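You operate a simulated robot arm through the tools that you are given. There is no shell and no other tool. Be economical: measure what you need, move in short steps, check, and stop when the job is done.

The job below is to be done with a simulated robot arm. You get a single attempt, and the scene is never put back.

JOB
Put the grey weight on top of the black idler wheel.

Only the result counts: the job must be done as asked and must still hold three seconds after the hand-in. Knocking over, shifting, dropping, spilling or breaking anything else fails it.

ROBOT AND FRAMES
A 6-joint arm with a two-finger parallel gripper, fixed in place. Base frame: the origin is at the foot of the arm, x ahead of it, y to its left, z up; the work surface is at about z = 0. Readings come in cm, rad, newtons and seconds.
With the tool pointing down near the work surface it reaches from about 16 to 42 cm from the base axis. Its first joint turns from -1.152 to 1.152 rad. Payload 1.57 kg.
The tool frame sits at the grasp point between the pads (the TCP): z along the fingers, y along the line on which they close. The tips reach 3 cm beyond it. Largest opening 8 cm; finger width 1.7, thickness 1.2; the body of the gripper, 4 by 8.2 cm, starts 8 cm behind the TCP.
Orientation is that of the tool frame in the base frame, as a unit quaternion [w, x, y, z]. With the fingers straight down and closing along the base's y, the tool's x points along the base's -x, its y along +y and its z along -z.

CONTROLS
- The arm moves only by the tool play_rows. Its argument "commands" is a list of rows, each a list of 2 entries, a list of its own where there are three numbers: the shift along the tool's x, y, z in cm, then the turn, a rotation vector about the tool's x, y, z in rad. In form: [[[x, y, z], [wx, wy, wz]], ...]. A call has 1 to 12 rows; each row is the pose to reach, as a shift and turn from the pose commanded when the call began, along the tool's axes at that moment. "claw" is the finger opening in cm, from 0 to 8, set as the call begins (left out, the last holds). A row lasts 0.2 s, in which the tool goes at most 5 cm and 0.15 rad; a call with a longer step from one row to the next is refused whole, and so is a gripper value outside its range. Where a pose cannot be reached the arm comes as near as it can. A force on the tool above 40 N (or 10 N above the force at the start of the call, whichever is more), or a blocked arm, ends the call early, and 0.2 s more pass. The fingers move at their own pace (about 15.3 cm/s each) and stop on an object; they squeeze with about 32 N. The grip force told is the motor's: it shows also when the fingers shut on nothing. Time passes only in rows, and 0.2 s behind the last, so rows that repeat a pose let the fingers close. The reply holds the time, the measured pose of the TCP, the force on the tool along the base axes, the opening and the grip force, in the units named above and with some noise.
- Cameras (640 x 400 px; columns grow to the right, rows downward): "scene" is fixed at [6.49, -34.13, 42.32]; the picture's right is [0.69, -0.72, 0.00], its down [-0.42, -0.40, -0.82] and it looks along [0.59, 0.56, -0.58] (base axes); focal length 350 px, centre (320, 200). "wrist" rides on the gripper at [7.2, -0.7, -12.2] in the tool frame; the picture's right is [0.09, 1.00, 0.00], its down [-0.84, 0.08, -0.54] and it looks along [-0.54, 0.05, 0.84] (tool axes); focal length 238 px, centre (320, 200). There is no depth. A picture from a camera that has moved, and an enlarged one, comes with that camera's place and axes in the base frame and with its lens.
- capture(camera): a new picture of that camera. The clock stands still meanwhile.
- inspect(camera, box): a new picture of the part [left, top, right, bottom] of that camera's present view, enlarged. The clock stands still meanwhile.
- hand_in(): hands the job in; it is judged then, once.

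Go step by step. Nothing tells you positions but the pictures and the camera data: compare them with the known pose of the tool, close in by small moves and look again before you grip or let go. The budget is 90 turns and 36 pictures, counting those below and the enlarged ones. Unless the task says otherwise, let go and move clear before handing in, and close with one line.

The tools are called after "Call:" by a JSON object that holds its "method" and its "body". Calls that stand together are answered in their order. play_rows: Moves the arm, as the interface text tells. Its arguments: {"type":"object","properties":{"commands":{"type":"array","items":{"type":"array"}},"claw":{"type":"number"}},"required":["commands"]} The other tools are called the same way: capture (camera) takes a picture; inspect (camera, box) takes an enlarged picture of a part of a camera's view; hand_in () hands the job in.

At the start:

```text
clock: 0.0
eef_pos: [26.45, -3.42, 21.95]
tcp_rot: [0.0, 0.0, 1.0, 0.0]
ft_force: [-0.1, -0.2, 0.0]
gripper_width: 7.96
grip_force: 0.0
```

scene: 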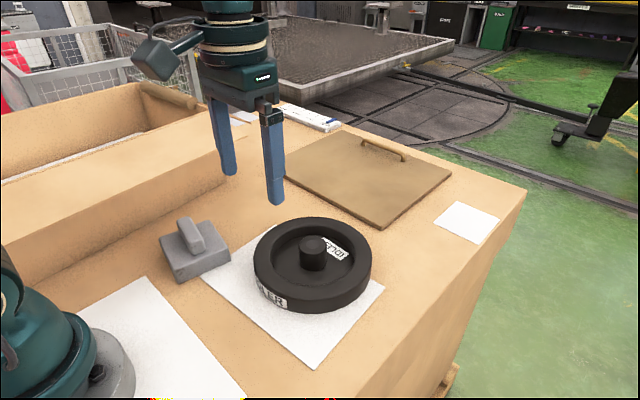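
wrist: 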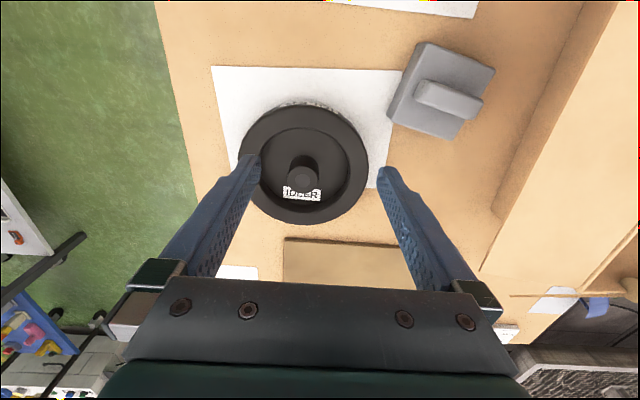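

The grey weight, a block with a handle, is at about (21, 6) and the black wheel is at about (34, -5). I'll look closer at both.

Call:
{"method": "inspect", "body": {"camera": "scene", "box": [140, 190, 396, 350]}}

Call:
{"method": "inspect", "body": {"camera": "wrist", "box": [200, 20, 520, 220]}}

```text
2.50 times, centred on (268, 270) of scene
camera zoom: at [6.49, -34.13, 42.32], right [0.69, -0.72, 0.0], down [-0.42, -0.4, -0.82], along [0.59, 0.56, -0.58], focal length 874 px, centre (450, 25)
```

zoom: 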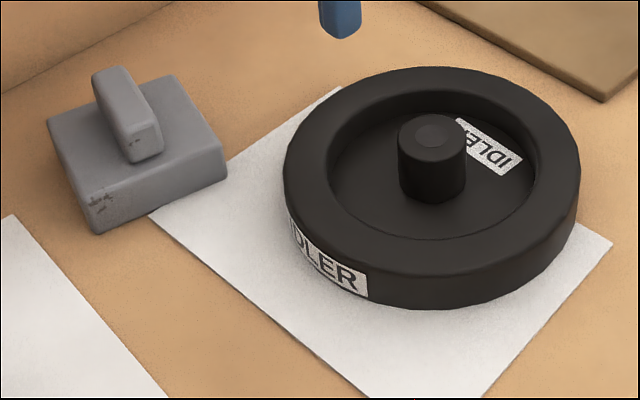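

```text
2.00 times, centred on (360, 120) of wrist
camera zoom: at [19.32, -4.31, 34.12], right [-0.09, 1.0, 0.0], down [0.84, 0.08, 0.54], along [0.54, 0.05, -0.84], focal length 477 px, centre (240, 360)
```

zoom: 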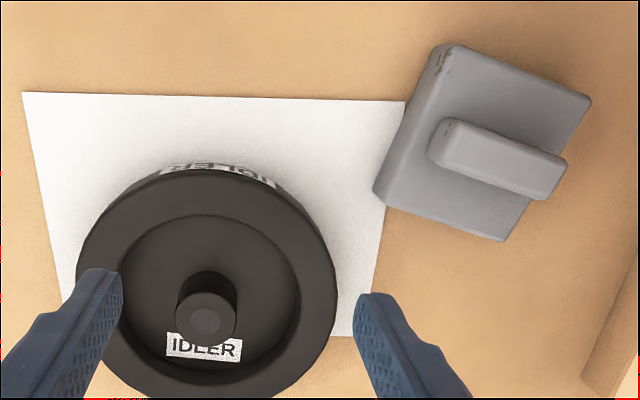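

The weight's block is centred near (22.8, 10.8), with its handle about 75° from x. The wheel is about 18 cm across, and its hub stands above the rim. I'll move above the weight with the fingers turned to close across the handle.

Call:
{"method": "play_rows", "body": {"commands": [[[0.4, 1.6, 0.4], [0, 0, -0.145]], [[0.8, 3.2, 0.8], [0, 0, -0.29]], [[1.2, 4.7, 1.2], [0, 0, -0.435]], [[1.6, 6.3, 1.6], [0, 0, -0.58]], [[2.0, 7.9, 2.0], [0, 0, -0.725]], [[2.4, 9.5, 2.4], [0, 0, -0.87]], [[2.8, 11.1, 2.8], [0, 0, -1.015]], [[3.2, 12.6, 3.2], [0, 0, -1.16]], [[3.65, 14.2, 4], [0, 0, -1.31]], [[3.65, 14.2, 4], [0, 0, -1.31]]], "claw": 8}}

Call:
{"method": "capture", "body": {"camera": "wrist"}}

Call:
{"method": "capture", "body": {"camera": "scene"}}

```text
clock: 2.2
eef_pos: [22.77, 10.78, 17.92]
tcp_rot: [0.0, -0.61, 0.792, 0.0]
ft_force: [-0.1, 0.4, -0.5]
gripper_width: 8.01
grip_force: 0.1
```

```text
31 pictures are left
camera wrist: at [21.72, 3.48, 30.13], right [-0.99, 0.17, 0.0], down [0.14, 0.83, 0.54], along [0.09, 0.53, -0.84], focal length 238 px, centre (320, 200)
```

wrist: 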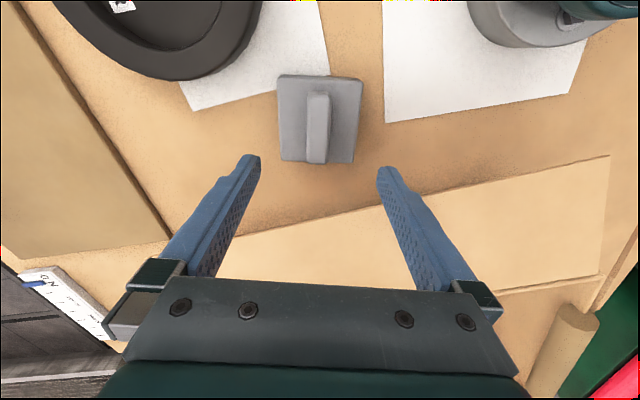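

```text
30 pictures are left
```

scene: 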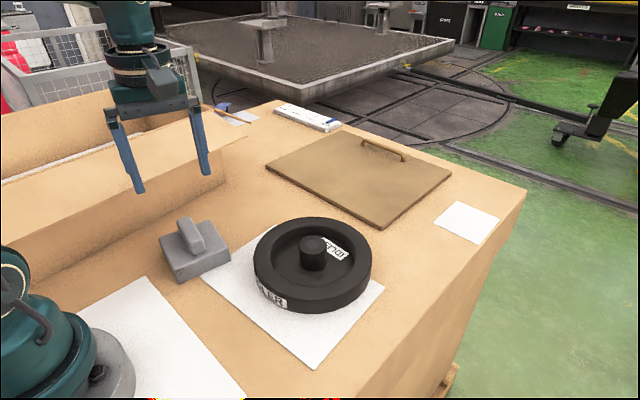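

The handle's centre comes out at about (22.9, 9.8), with its top near z = 6 and the block's top near z = 3. I'll come down partway over it and look again.

Call:
{"method": "play_rows", "body": {"commands": [[[0.45, -0.1, 2], [0, 0, 0]], [[0.9, -0.2, 4], [0, 0, 0]], [[0.9, -0.2, 6], [0, 0, 0]], [[0.9, -0.2, 7.3], [0, 0, 0]], [[0.9, -0.2, 7.3], [0, 0, 0]]]}}

Call:
{"method": "capture", "body": {"camera": "wrist"}}

Call:
{"method": "inspect", "body": {"camera": "scene", "box": [80, 140, 304, 280]}}

```text
clock: 3.4
eef_pos: [22.86, 9.81, 10.62]
tcp_rot: [0.001, -0.61, 0.793, 0.0]
ft_force: [0.3, 0.0, -0.5]
gripper_width: 8.01
grip_force: 0.1
```

```text
29 pictures are left
camera wrist: at [21.74, 2.44, 22.82], right [-0.99, 0.17, 0.0], down [0.14, 0.83, 0.54], along [0.09, 0.53, -0.84], focal length 238 px, centre (320, 200)
```

wrist: 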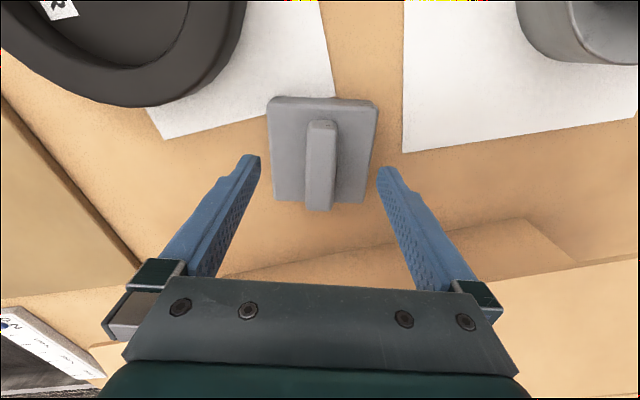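

```text
2.86 times, centred on (192, 210) of scene
camera zoom: at [6.49, -34.13, 42.32], right [0.69, -0.72, 0.0], down [-0.42, -0.4, -0.82], along [0.59, 0.56, -0.58], focal length 999 px, centre (686, 171)
```

zoom: 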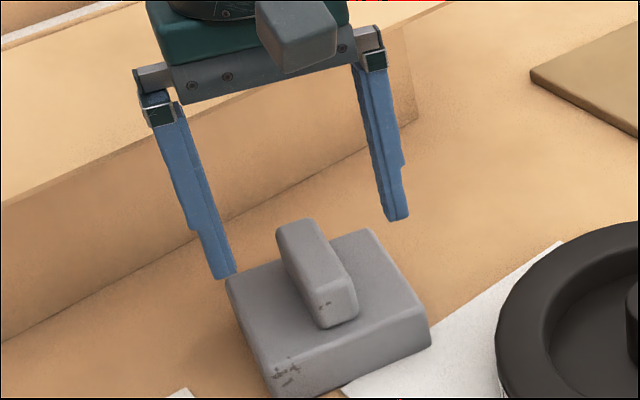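

The fingers are straddling the handle and lined up with it. I'll go down to TCP z = 7 and check the tip clearance.

Call:
{"method": "play_rows", "body": {"commands": [[[0, 0, 1.2], [0, 0, 0]], [[0, 0, 2.4], [0, 0, 0]], [[0, 0, 3.6], [0, 0, 0]], [[0, 0, 3.6], [0, 0, 0]]]}}

Call:
{"method": "inspect", "body": {"camera": "scene", "box": [110, 180, 270, 280]}}

Call:
{"method": "capture", "body": {"camera": "wrist"}}

```text
clock: 4.4
eef_pos: [22.63, 10.02, 7.16]
tcp_rot: [0.001, -0.609, 0.793, 0.0]
ft_force: [0.6, 0.1, 0.2]
gripper_width: 7.98
grip_force: 0.1
```

```text
4.00 times, centred on (190, 230) of scene
camera zoom: at [6.49, -34.13, 42.32], right [0.69, -0.72, 0.0], down [-0.42, -0.4, -0.82], along [0.59, 0.56, -0.58], focal length 1399 px, centre (840, 80)
```

zoom: 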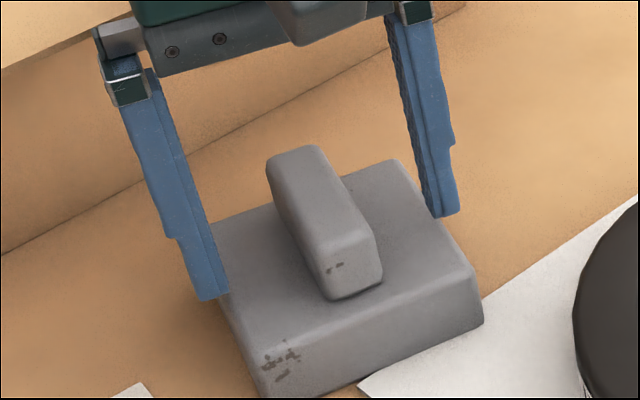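

```text
26 pictures are left
camera wrist: at [21.59, 2.64, 19.24], right [-0.99, 0.17, 0.0], down [0.14, 0.83, 0.54], along [0.09, 0.53, -0.84], focal length 238 px, centre (320, 200)
```

wrist: 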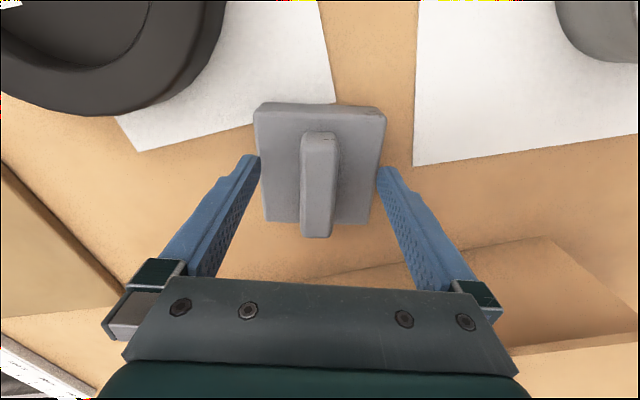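

The tips are about 1 cm above the block's top, which is near z = 3.2. The block's centre looks about 0.7 cm further along +y, so I'll shift there, go down 0.4 cm and close.

Call:
{"method": "play_rows", "body": {"commands": [[[-0.7, 0, 0], [0, 0, 0]], [[-0.7, 0, 0.2], [0, 0, 0]], [[-0.7, 0, 0.4], [0, 0, 0]], [[-0.7, 0, 0.4], [0, 0, 0]]]}}

Call:
{"method": "play_rows", "body": {"commands": [[[0, 0, 0], [0, 0, 0]], [[0, 0, 0], [0, 0, 0]], [[0, 0, 0], [0, 0, 0]], [[0, 0, 0], [0, 0, 0]]], "claw": 0}}

Call:
{"method": "capture", "body": {"camera": "wrist"}}

```text
clock: 5.4
eef_pos: [22.81, 10.54, 6.71]
tcp_rot: [0.0, -0.609, 0.793, 0.0]
ft_force: [0.3, 0.5, 0.3]
gripper_width: 8.02
grip_force: 0.0
```

```text
clock: 6.4
eef_pos: [22.76, 10.54, 6.59]
tcp_rot: [0.0, -0.61, 0.793, 0.0]
ft_force: [0.4, 1.3, 1.0]
gripper_width: 2.37
grip_force: 32.2
```

```text
25 pictures are left
camera wrist: at [21.73, 3.23, 18.83], right [-0.99, 0.17, 0.0], down [0.14, 0.83, 0.54], along [0.09, 0.53, -0.84], focal length 238 px, centre (320, 200)
```

wrist: 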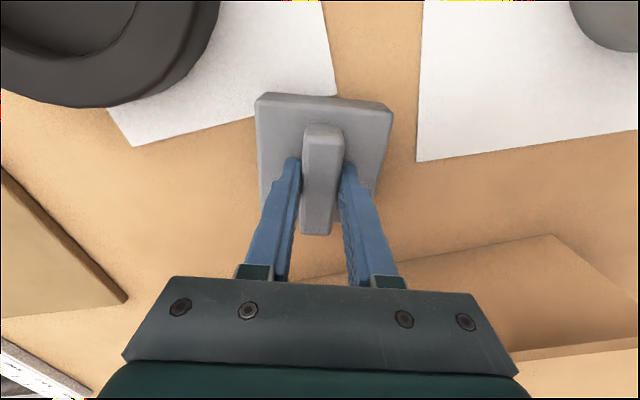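

The handle is held at a width of 2.37 cm. I'll lift it slowly and check the load and any tilt.

Call:
{"method": "play_rows", "body": {"commands": [[[0, 0, -0.5], [0, 0, 0]], [[0, 0, -1.2], [0, 0, 0]], [[0, 0, -2.2], [0, 0, 0]], [[0, 0, -3.5], [0, 0, 0]], [[0, 0, -5], [0, 0, 0]], [[0, 0, -7], [0, 0, 0]], [[0, 0, -9], [0, 0, 0]], [[0, 0, -9], [0, 0, 0]]]}}

Call:
{"method": "capture", "body": {"camera": "scene"}}

Call:
{"method": "capture", "body": {"camera": "wrist"}}

```text
clock: 8.2
eef_pos: [22.72, 10.79, 15.57]
tcp_rot: [0.0, -0.61, 0.793, 0.0]
ft_force: [0.2, 0.9, -9.9]
gripper_width: 2.36
grip_force: 32.0
```

```text
24 pictures are left
```

scene: 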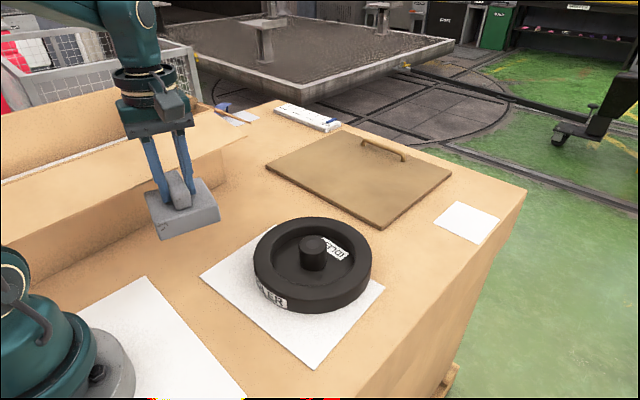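

```text
23 pictures are left
camera wrist: at [21.71, 3.24, 27.77], right [-0.99, 0.17, 0.0], down [0.14, 0.83, 0.54], along [0.09, 0.53, -0.84], focal length 238 px, centre (320, 200)
```

wrist: 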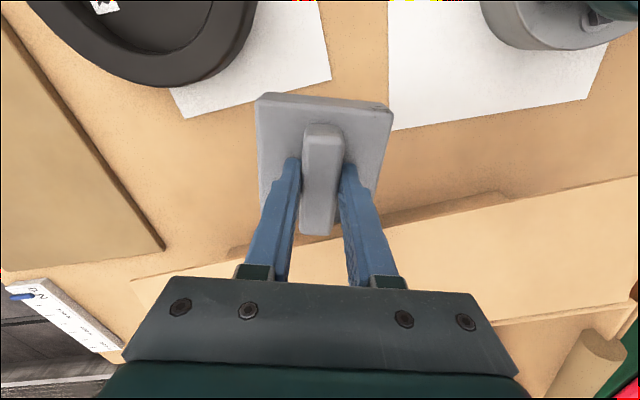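

The load is about 1 kg and the weight hangs level. I put the hub top at about (34.95, -5.35) with z near 5, so I'll carry the weight over it at this height.

Call:
{"method": "play_rows", "body": {"commands": [[[0.6, -0.8, 0], [0, 0, 0]], [[1.8, -2.3, 0], [0, 0, 0]], [[3.3, -4.2, 0], [0, 0, 0]], [[5.0, -6.3, 0], [0, 0, 0]], [[6.7, -8.5, 0], [0, 0, 0]], [[8.4, -10.6, 0], [0, 0, 0]], [[10.0, -12.6, 0], [0, 0, 0]], [[11.3, -14.3, 0], [0, 0, 0]], [[12.1, -15.3, 0], [0, 0, 0]], [[12.5, -15.84, 0], [0, 0, 0]], [[12.5, -15.84, 0], [0, 0, 0]], [[12.5, -15.84, 0], [0, 0, 0]]]}}

Call:
{"method": "inspect", "body": {"camera": "scene", "box": [200, 120, 456, 320]}}

Call:
{"method": "capture", "body": {"camera": "wrist"}}

```text
clock: 10.8
eef_pos: [35.01, -5.52, 15.75]
tcp_rot: [0.0, -0.609, 0.793, 0.0]
ft_force: [1.4, -0.5, -10.2]
gripper_width: 2.38
grip_force: 32.3
```

```text
2.00 times, centred on (328, 220) of scene
camera zoom: at [6.49, -34.13, 42.32], right [0.69, -0.72, 0.0], down [-0.42, -0.4, -0.82], along [0.59, 0.56, -0.58], focal length 699 px, centre (304, 160)
```

zoom: 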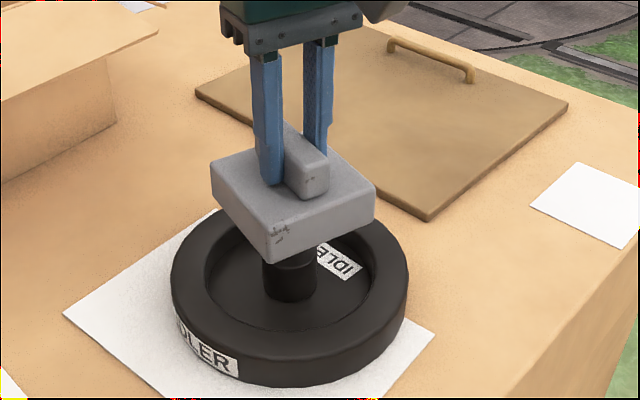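

```text
21 pictures are left
camera wrist: at [33.9, -12.95, 27.81], right [-0.99, 0.17, 0.0], down [0.14, 0.83, 0.54], along [0.09, 0.53, -0.84], focal length 238 px, centre (320, 200)
```

wrist: 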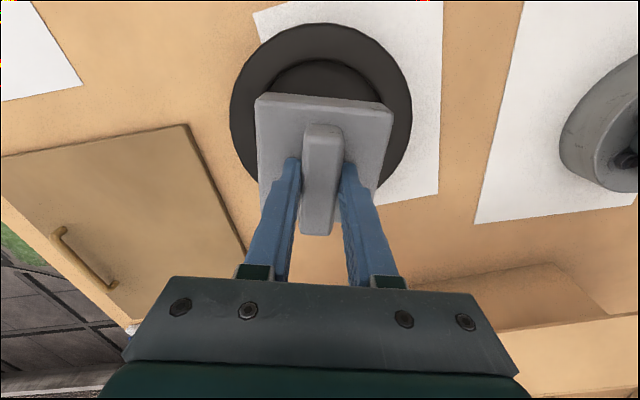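

The block is centred over the hub sideways in both views. I'll lower to about 1 cm above the hub and check again.

Call:
{"method": "play_rows", "body": {"commands": [[[0, 0, 0.6], [0, 0, 0]], [[0, 0, 1.2], [0, 0, 0]], [[0, 0, 1.9], [0, 0, 0]], [[0, 0, 2.5], [0, 0, 0]], [[0, 0, 2.7], [0, 0, 0]], [[0, 0, 2.7], [0, 0, 0]]]}}

Call:
{"method": "inspect", "body": {"camera": "scene", "box": [240, 180, 400, 320]}}

Call:
{"method": "capture", "body": {"camera": "wrist"}}

```text
clock: 12.2
eef_pos: [34.93, -5.54, 12.98]
tcp_rot: [0.0, -0.61, 0.793, 0.0]
ft_force: [0.0, -0.7, -8.9]
gripper_width: 2.35
grip_force: 32.3
```

```text
2.86 times, centred on (320, 250) of scene
camera zoom: at [6.49, -34.13, 42.32], right [0.69, -0.72, 0.0], down [-0.42, -0.4, -0.82], along [0.59, 0.56, -0.58], focal length 999 px, centre (320, 57)
```

zoom: 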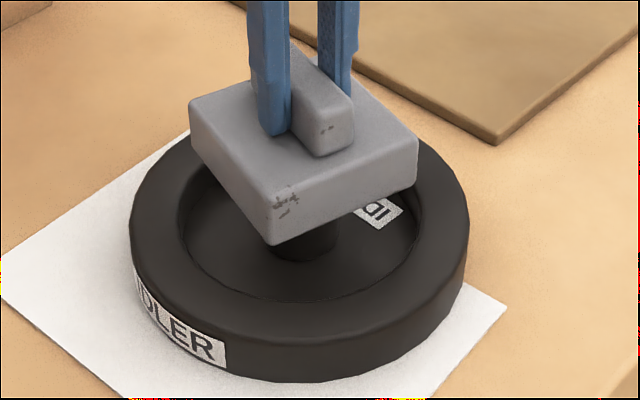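

```text
19 pictures are left
camera wrist: at [33.87, -12.89, 25.11], right [-0.99, 0.17, 0.0], down [0.14, 0.83, 0.54], along [0.09, 0.53, -0.84], focal length 238 px, centre (320, 200)
```

wrist: 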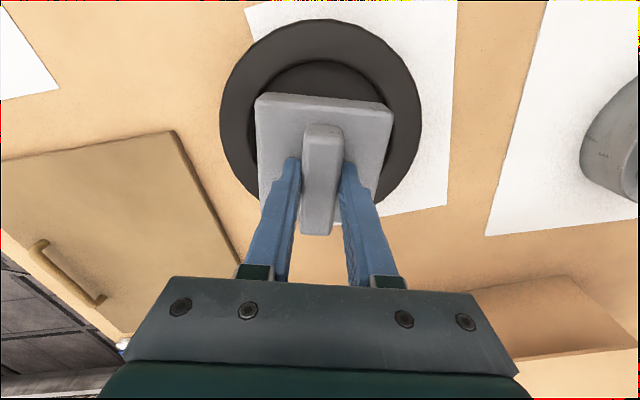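

Alignment is good to within a few millimetres. I'll lower in small steps and watch the force.

Call:
{"method": "play_rows", "body": {"commands": [[[0, 0, 0.2], [0, 0, 0]], [[0, 0, 0.4], [0, 0, 0]], [[0, 0, 0.6], [0, 0, 0]], [[0, 0, 0.7], [0, 0, 0]], [[0, 0, 0.7], [0, 0, 0]]]}}

Call:
{"method": "inspect", "body": {"camera": "scene", "box": [240, 180, 400, 320]}}

```text
clock: 13.4
eef_pos: [35.0, -5.56, 12.25]
tcp_rot: [0.001, -0.61, 0.793, 0.0]
ft_force: [0.5, -1.7, -9.7]
gripper_width: 2.39
grip_force: 32.4
```

```text
2.86 times, centred on (320, 250) of scene
camera zoom: at [6.49, -34.13, 42.32], right [0.69, -0.72, 0.0], down [-0.42, -0.4, -0.82], along [0.59, 0.56, -0.58], focal length 999 px, centre (320, 57)
```

zoom: 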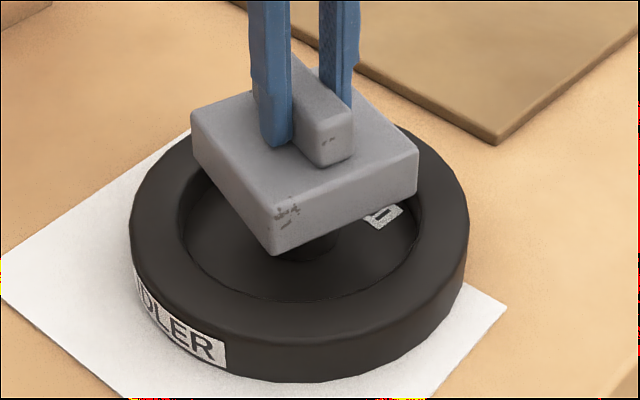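

There's no contact yet, so I'll keep lowering in small increments.

Call:
{"method": "play_rows", "body": {"commands": [[[0, 0, 0.1], [0, 0, 0]], [[0, 0, 0.2], [0, 0, 0]], [[0, 0, 0.3], [0, 0, 0]], [[0, 0, 0.3], [0, 0, 0]]]}}

```text
clock: 14.4
eef_pos: [34.87, -5.54, 11.9]
tcp_rot: [0.0, -0.609, 0.793, 0.0]
ft_force: [0.3, -0.7, -10.0]
gripper_width: 2.42
grip_force: 32.3
```

Call:
{"method": "play_rows", "body": {"commands": [[[0, 0, 0.1], [0, 0, 0]], [[0, 0, 0.2], [0, 0, 0]], [[0, 0, 0.2], [0, 0, 0]]]}}

```text
clock: 15.2
eef_pos: [35.01, -5.54, 11.76]
tcp_rot: [0.0, -0.61, 0.793, 0.0]
ft_force: [-0.6, 0.5, -9.3]
gripper_width: 2.38
grip_force: 31.6
```

Still no contact at TCP z = 11.76, so I'll continue.

Call:
{"method": "play_rows", "body": {"commands": [[[0, 0, 0.1], [0, 0, 0]], [[0, 0, 0.2], [0, 0, 0]], [[0, 0, 0.2], [0, 0, 0]]]}}

```text
clock: 16.0
eef_pos: [35.05, -5.59, 11.66]
tcp_rot: [0.0, -0.609, 0.793, 0.0]
ft_force: [-8.8, 3.8, 16.2]
gripper_width: 2.38
grip_force: 32.0
```

It has touched the hub: the force went from -10 to +16 N. I'll ease back slightly so the weight isn't pressed down, then look.

Call:
{"method": "play_rows", "body": {"commands": [[[0, 0, -0.07], [0, 0, 0]], [[0, 0, -0.07], [0, 0, 0]]]}}

Call:
{"method": "inspect", "body": {"camera": "scene", "box": [240, 180, 400, 320]}}

Call:
{"method": "capture", "body": {"camera": "wrist"}}

```text
clock: 16.6
eef_pos: [35.02, -5.55, 11.78]
tcp_rot: [0.0, -0.609, 0.793, 0.0]
ft_force: [-7.9, 4.8, 15.2]
gripper_width: 2.38
grip_force: 32.0
```

```text
2.86 times, centred on (320, 250) of scene
camera zoom: at [6.48, -34.13, 42.32], right [0.69, -0.72, 0.0], down [-0.42, -0.4, -0.82], along [0.59, 0.56, -0.58], focal length 999 px, centre (320, 57)
```

zoom: 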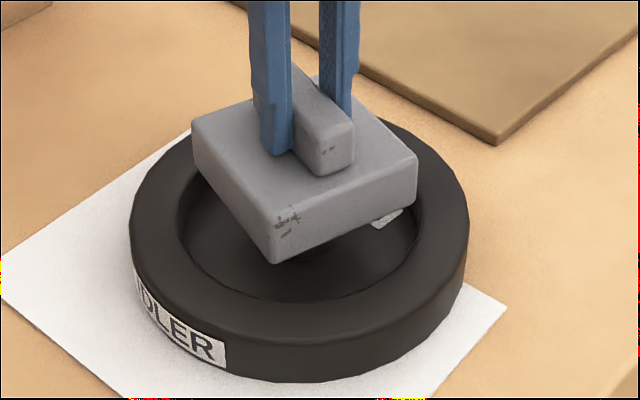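

```text
16 pictures are left
camera wrist: at [33.89, -12.95, 23.83], right [-0.99, 0.17, 0.0], down [0.14, 0.83, 0.54], along [0.09, 0.53, -0.84], focal length 238 px, centre (320, 200)
```

wrist: 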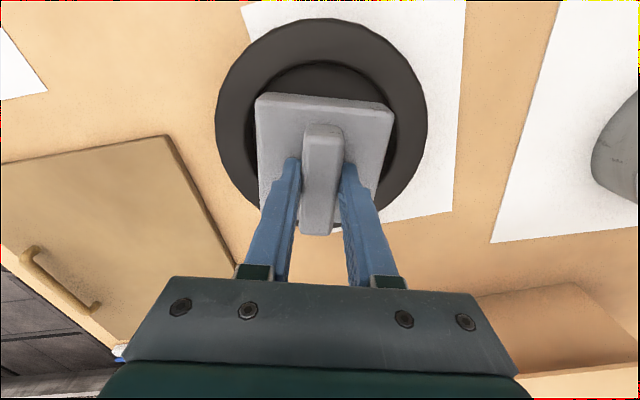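

The block sits level on the hub. I'll take off the remaining downward push before releasing.

Call:
{"method": "play_rows", "body": {"commands": [[[0, 0, -0.06], [0, 0, 0]], [[0, 0, -0.06], [0, 0, 0]], [[0, 0, -0.06], [0, 0, 0]]]}}

```text
clock: 17.4
eef_pos: [35.16, -5.51, 11.71]
tcp_rot: [-0.001, -0.609, 0.793, -0.001]
ft_force: [-2.6, 3.9, 1.5]
gripper_width: 2.39
grip_force: 32.1
```

The load is now carried by the hub. I'll open the fingers just a little, so they still cage the handle, and check that the block stays level.

Call:
{"method": "play_rows", "body": {"commands": [[[0, 0, 0], [0, 0, 0]], [[0, 0, 0], [0, 0, 0]], [[0, 0, 0], [0, 0, 0]], [[0, 0, 0], [0, 0, 0]]], "claw": 3.2}}

Call:
{"method": "inspect", "body": {"camera": "scene", "box": [240, 180, 400, 320]}}

Call:
{"method": "capture", "body": {"camera": "wrist"}}

```text
clock: 18.4
eef_pos: [34.94, -5.52, 11.75]
tcp_rot: [0.0, -0.609, 0.793, 0.0]
ft_force: [0.1, -0.8, 0.7]
gripper_width: 3.21
grip_force: 0.0
```

```text
2.86 times, centred on (320, 250) of scene
camera zoom: at [6.49, -34.13, 42.32], right [0.69, -0.72, 0.0], down [-0.42, -0.4, -0.82], along [0.59, 0.56, -0.58], focal length 999 px, centre (320, 57)
```

zoom: 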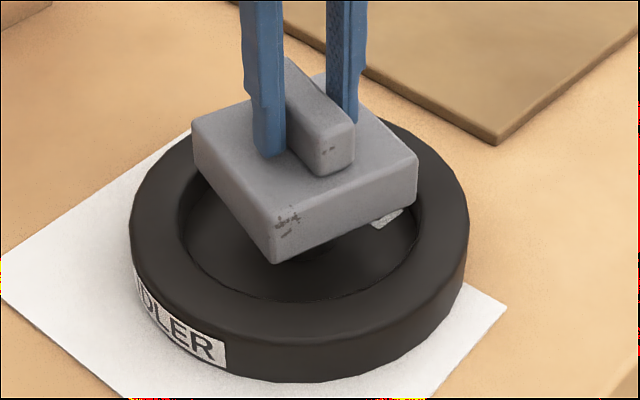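

```text
14 pictures are left
camera wrist: at [33.88, -12.97, 23.86], right [-0.99, 0.17, 0.0], down [0.14, 0.83, 0.54], along [0.09, 0.53, -0.84], focal length 238 px, centre (320, 200)
```

wrist: 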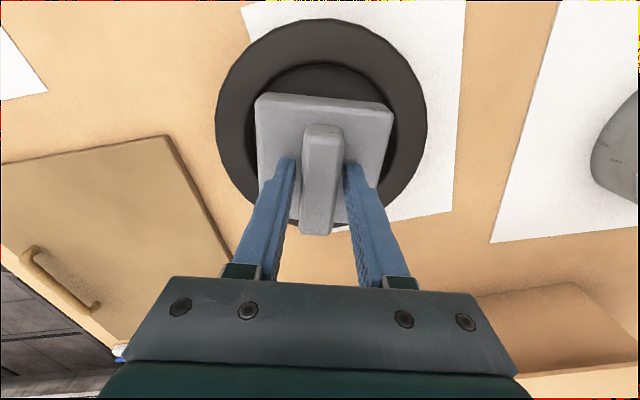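

The released weight stays level and hasn't moved. I'll open a bit more and rise straight up clear of it.

Call:
{"method": "play_rows", "body": {"commands": [[[0, 0, 0], [0, 0, 0]], [[0, 0, -0.3], [0, 0, 0]], [[0, 0, -1], [0, 0, 0]], [[0, 0, -2.5], [0, 0, 0]], [[0, 0, -4.5], [0, 0, 0]], [[0, 0, -7], [0, 0, 0]], [[0, 0, -9], [0, 0, 0]], [[0, 0, -9], [0, 0, 0]]], "claw": 5}}

Call:
{"method": "capture", "body": {"camera": "scene"}}

```text
clock: 20.2
eef_pos: [34.98, -5.69, 20.83]
tcp_rot: [0.0, -0.609, 0.793, 0.0]
ft_force: [0.5, 0.0, 0.0]
gripper_width: 5.03
grip_force: 0.0
```

```text
13 pictures are left
```

scene: 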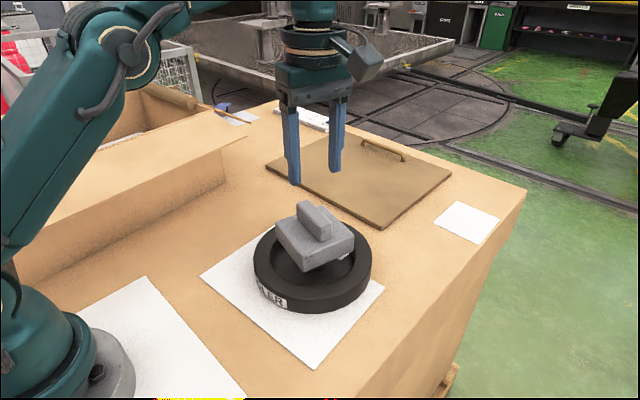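

The weight rests level on the wheel's hub, the wheel hasn't moved, and the gripper is clear. I'm handing in.

Call:
{"method": "hand_in", "body": {}}

```text
The job is handed in.
```

The grey weight is sitting level on the hub of the black idler wheel, nothing else was moved, and the job is handed in.
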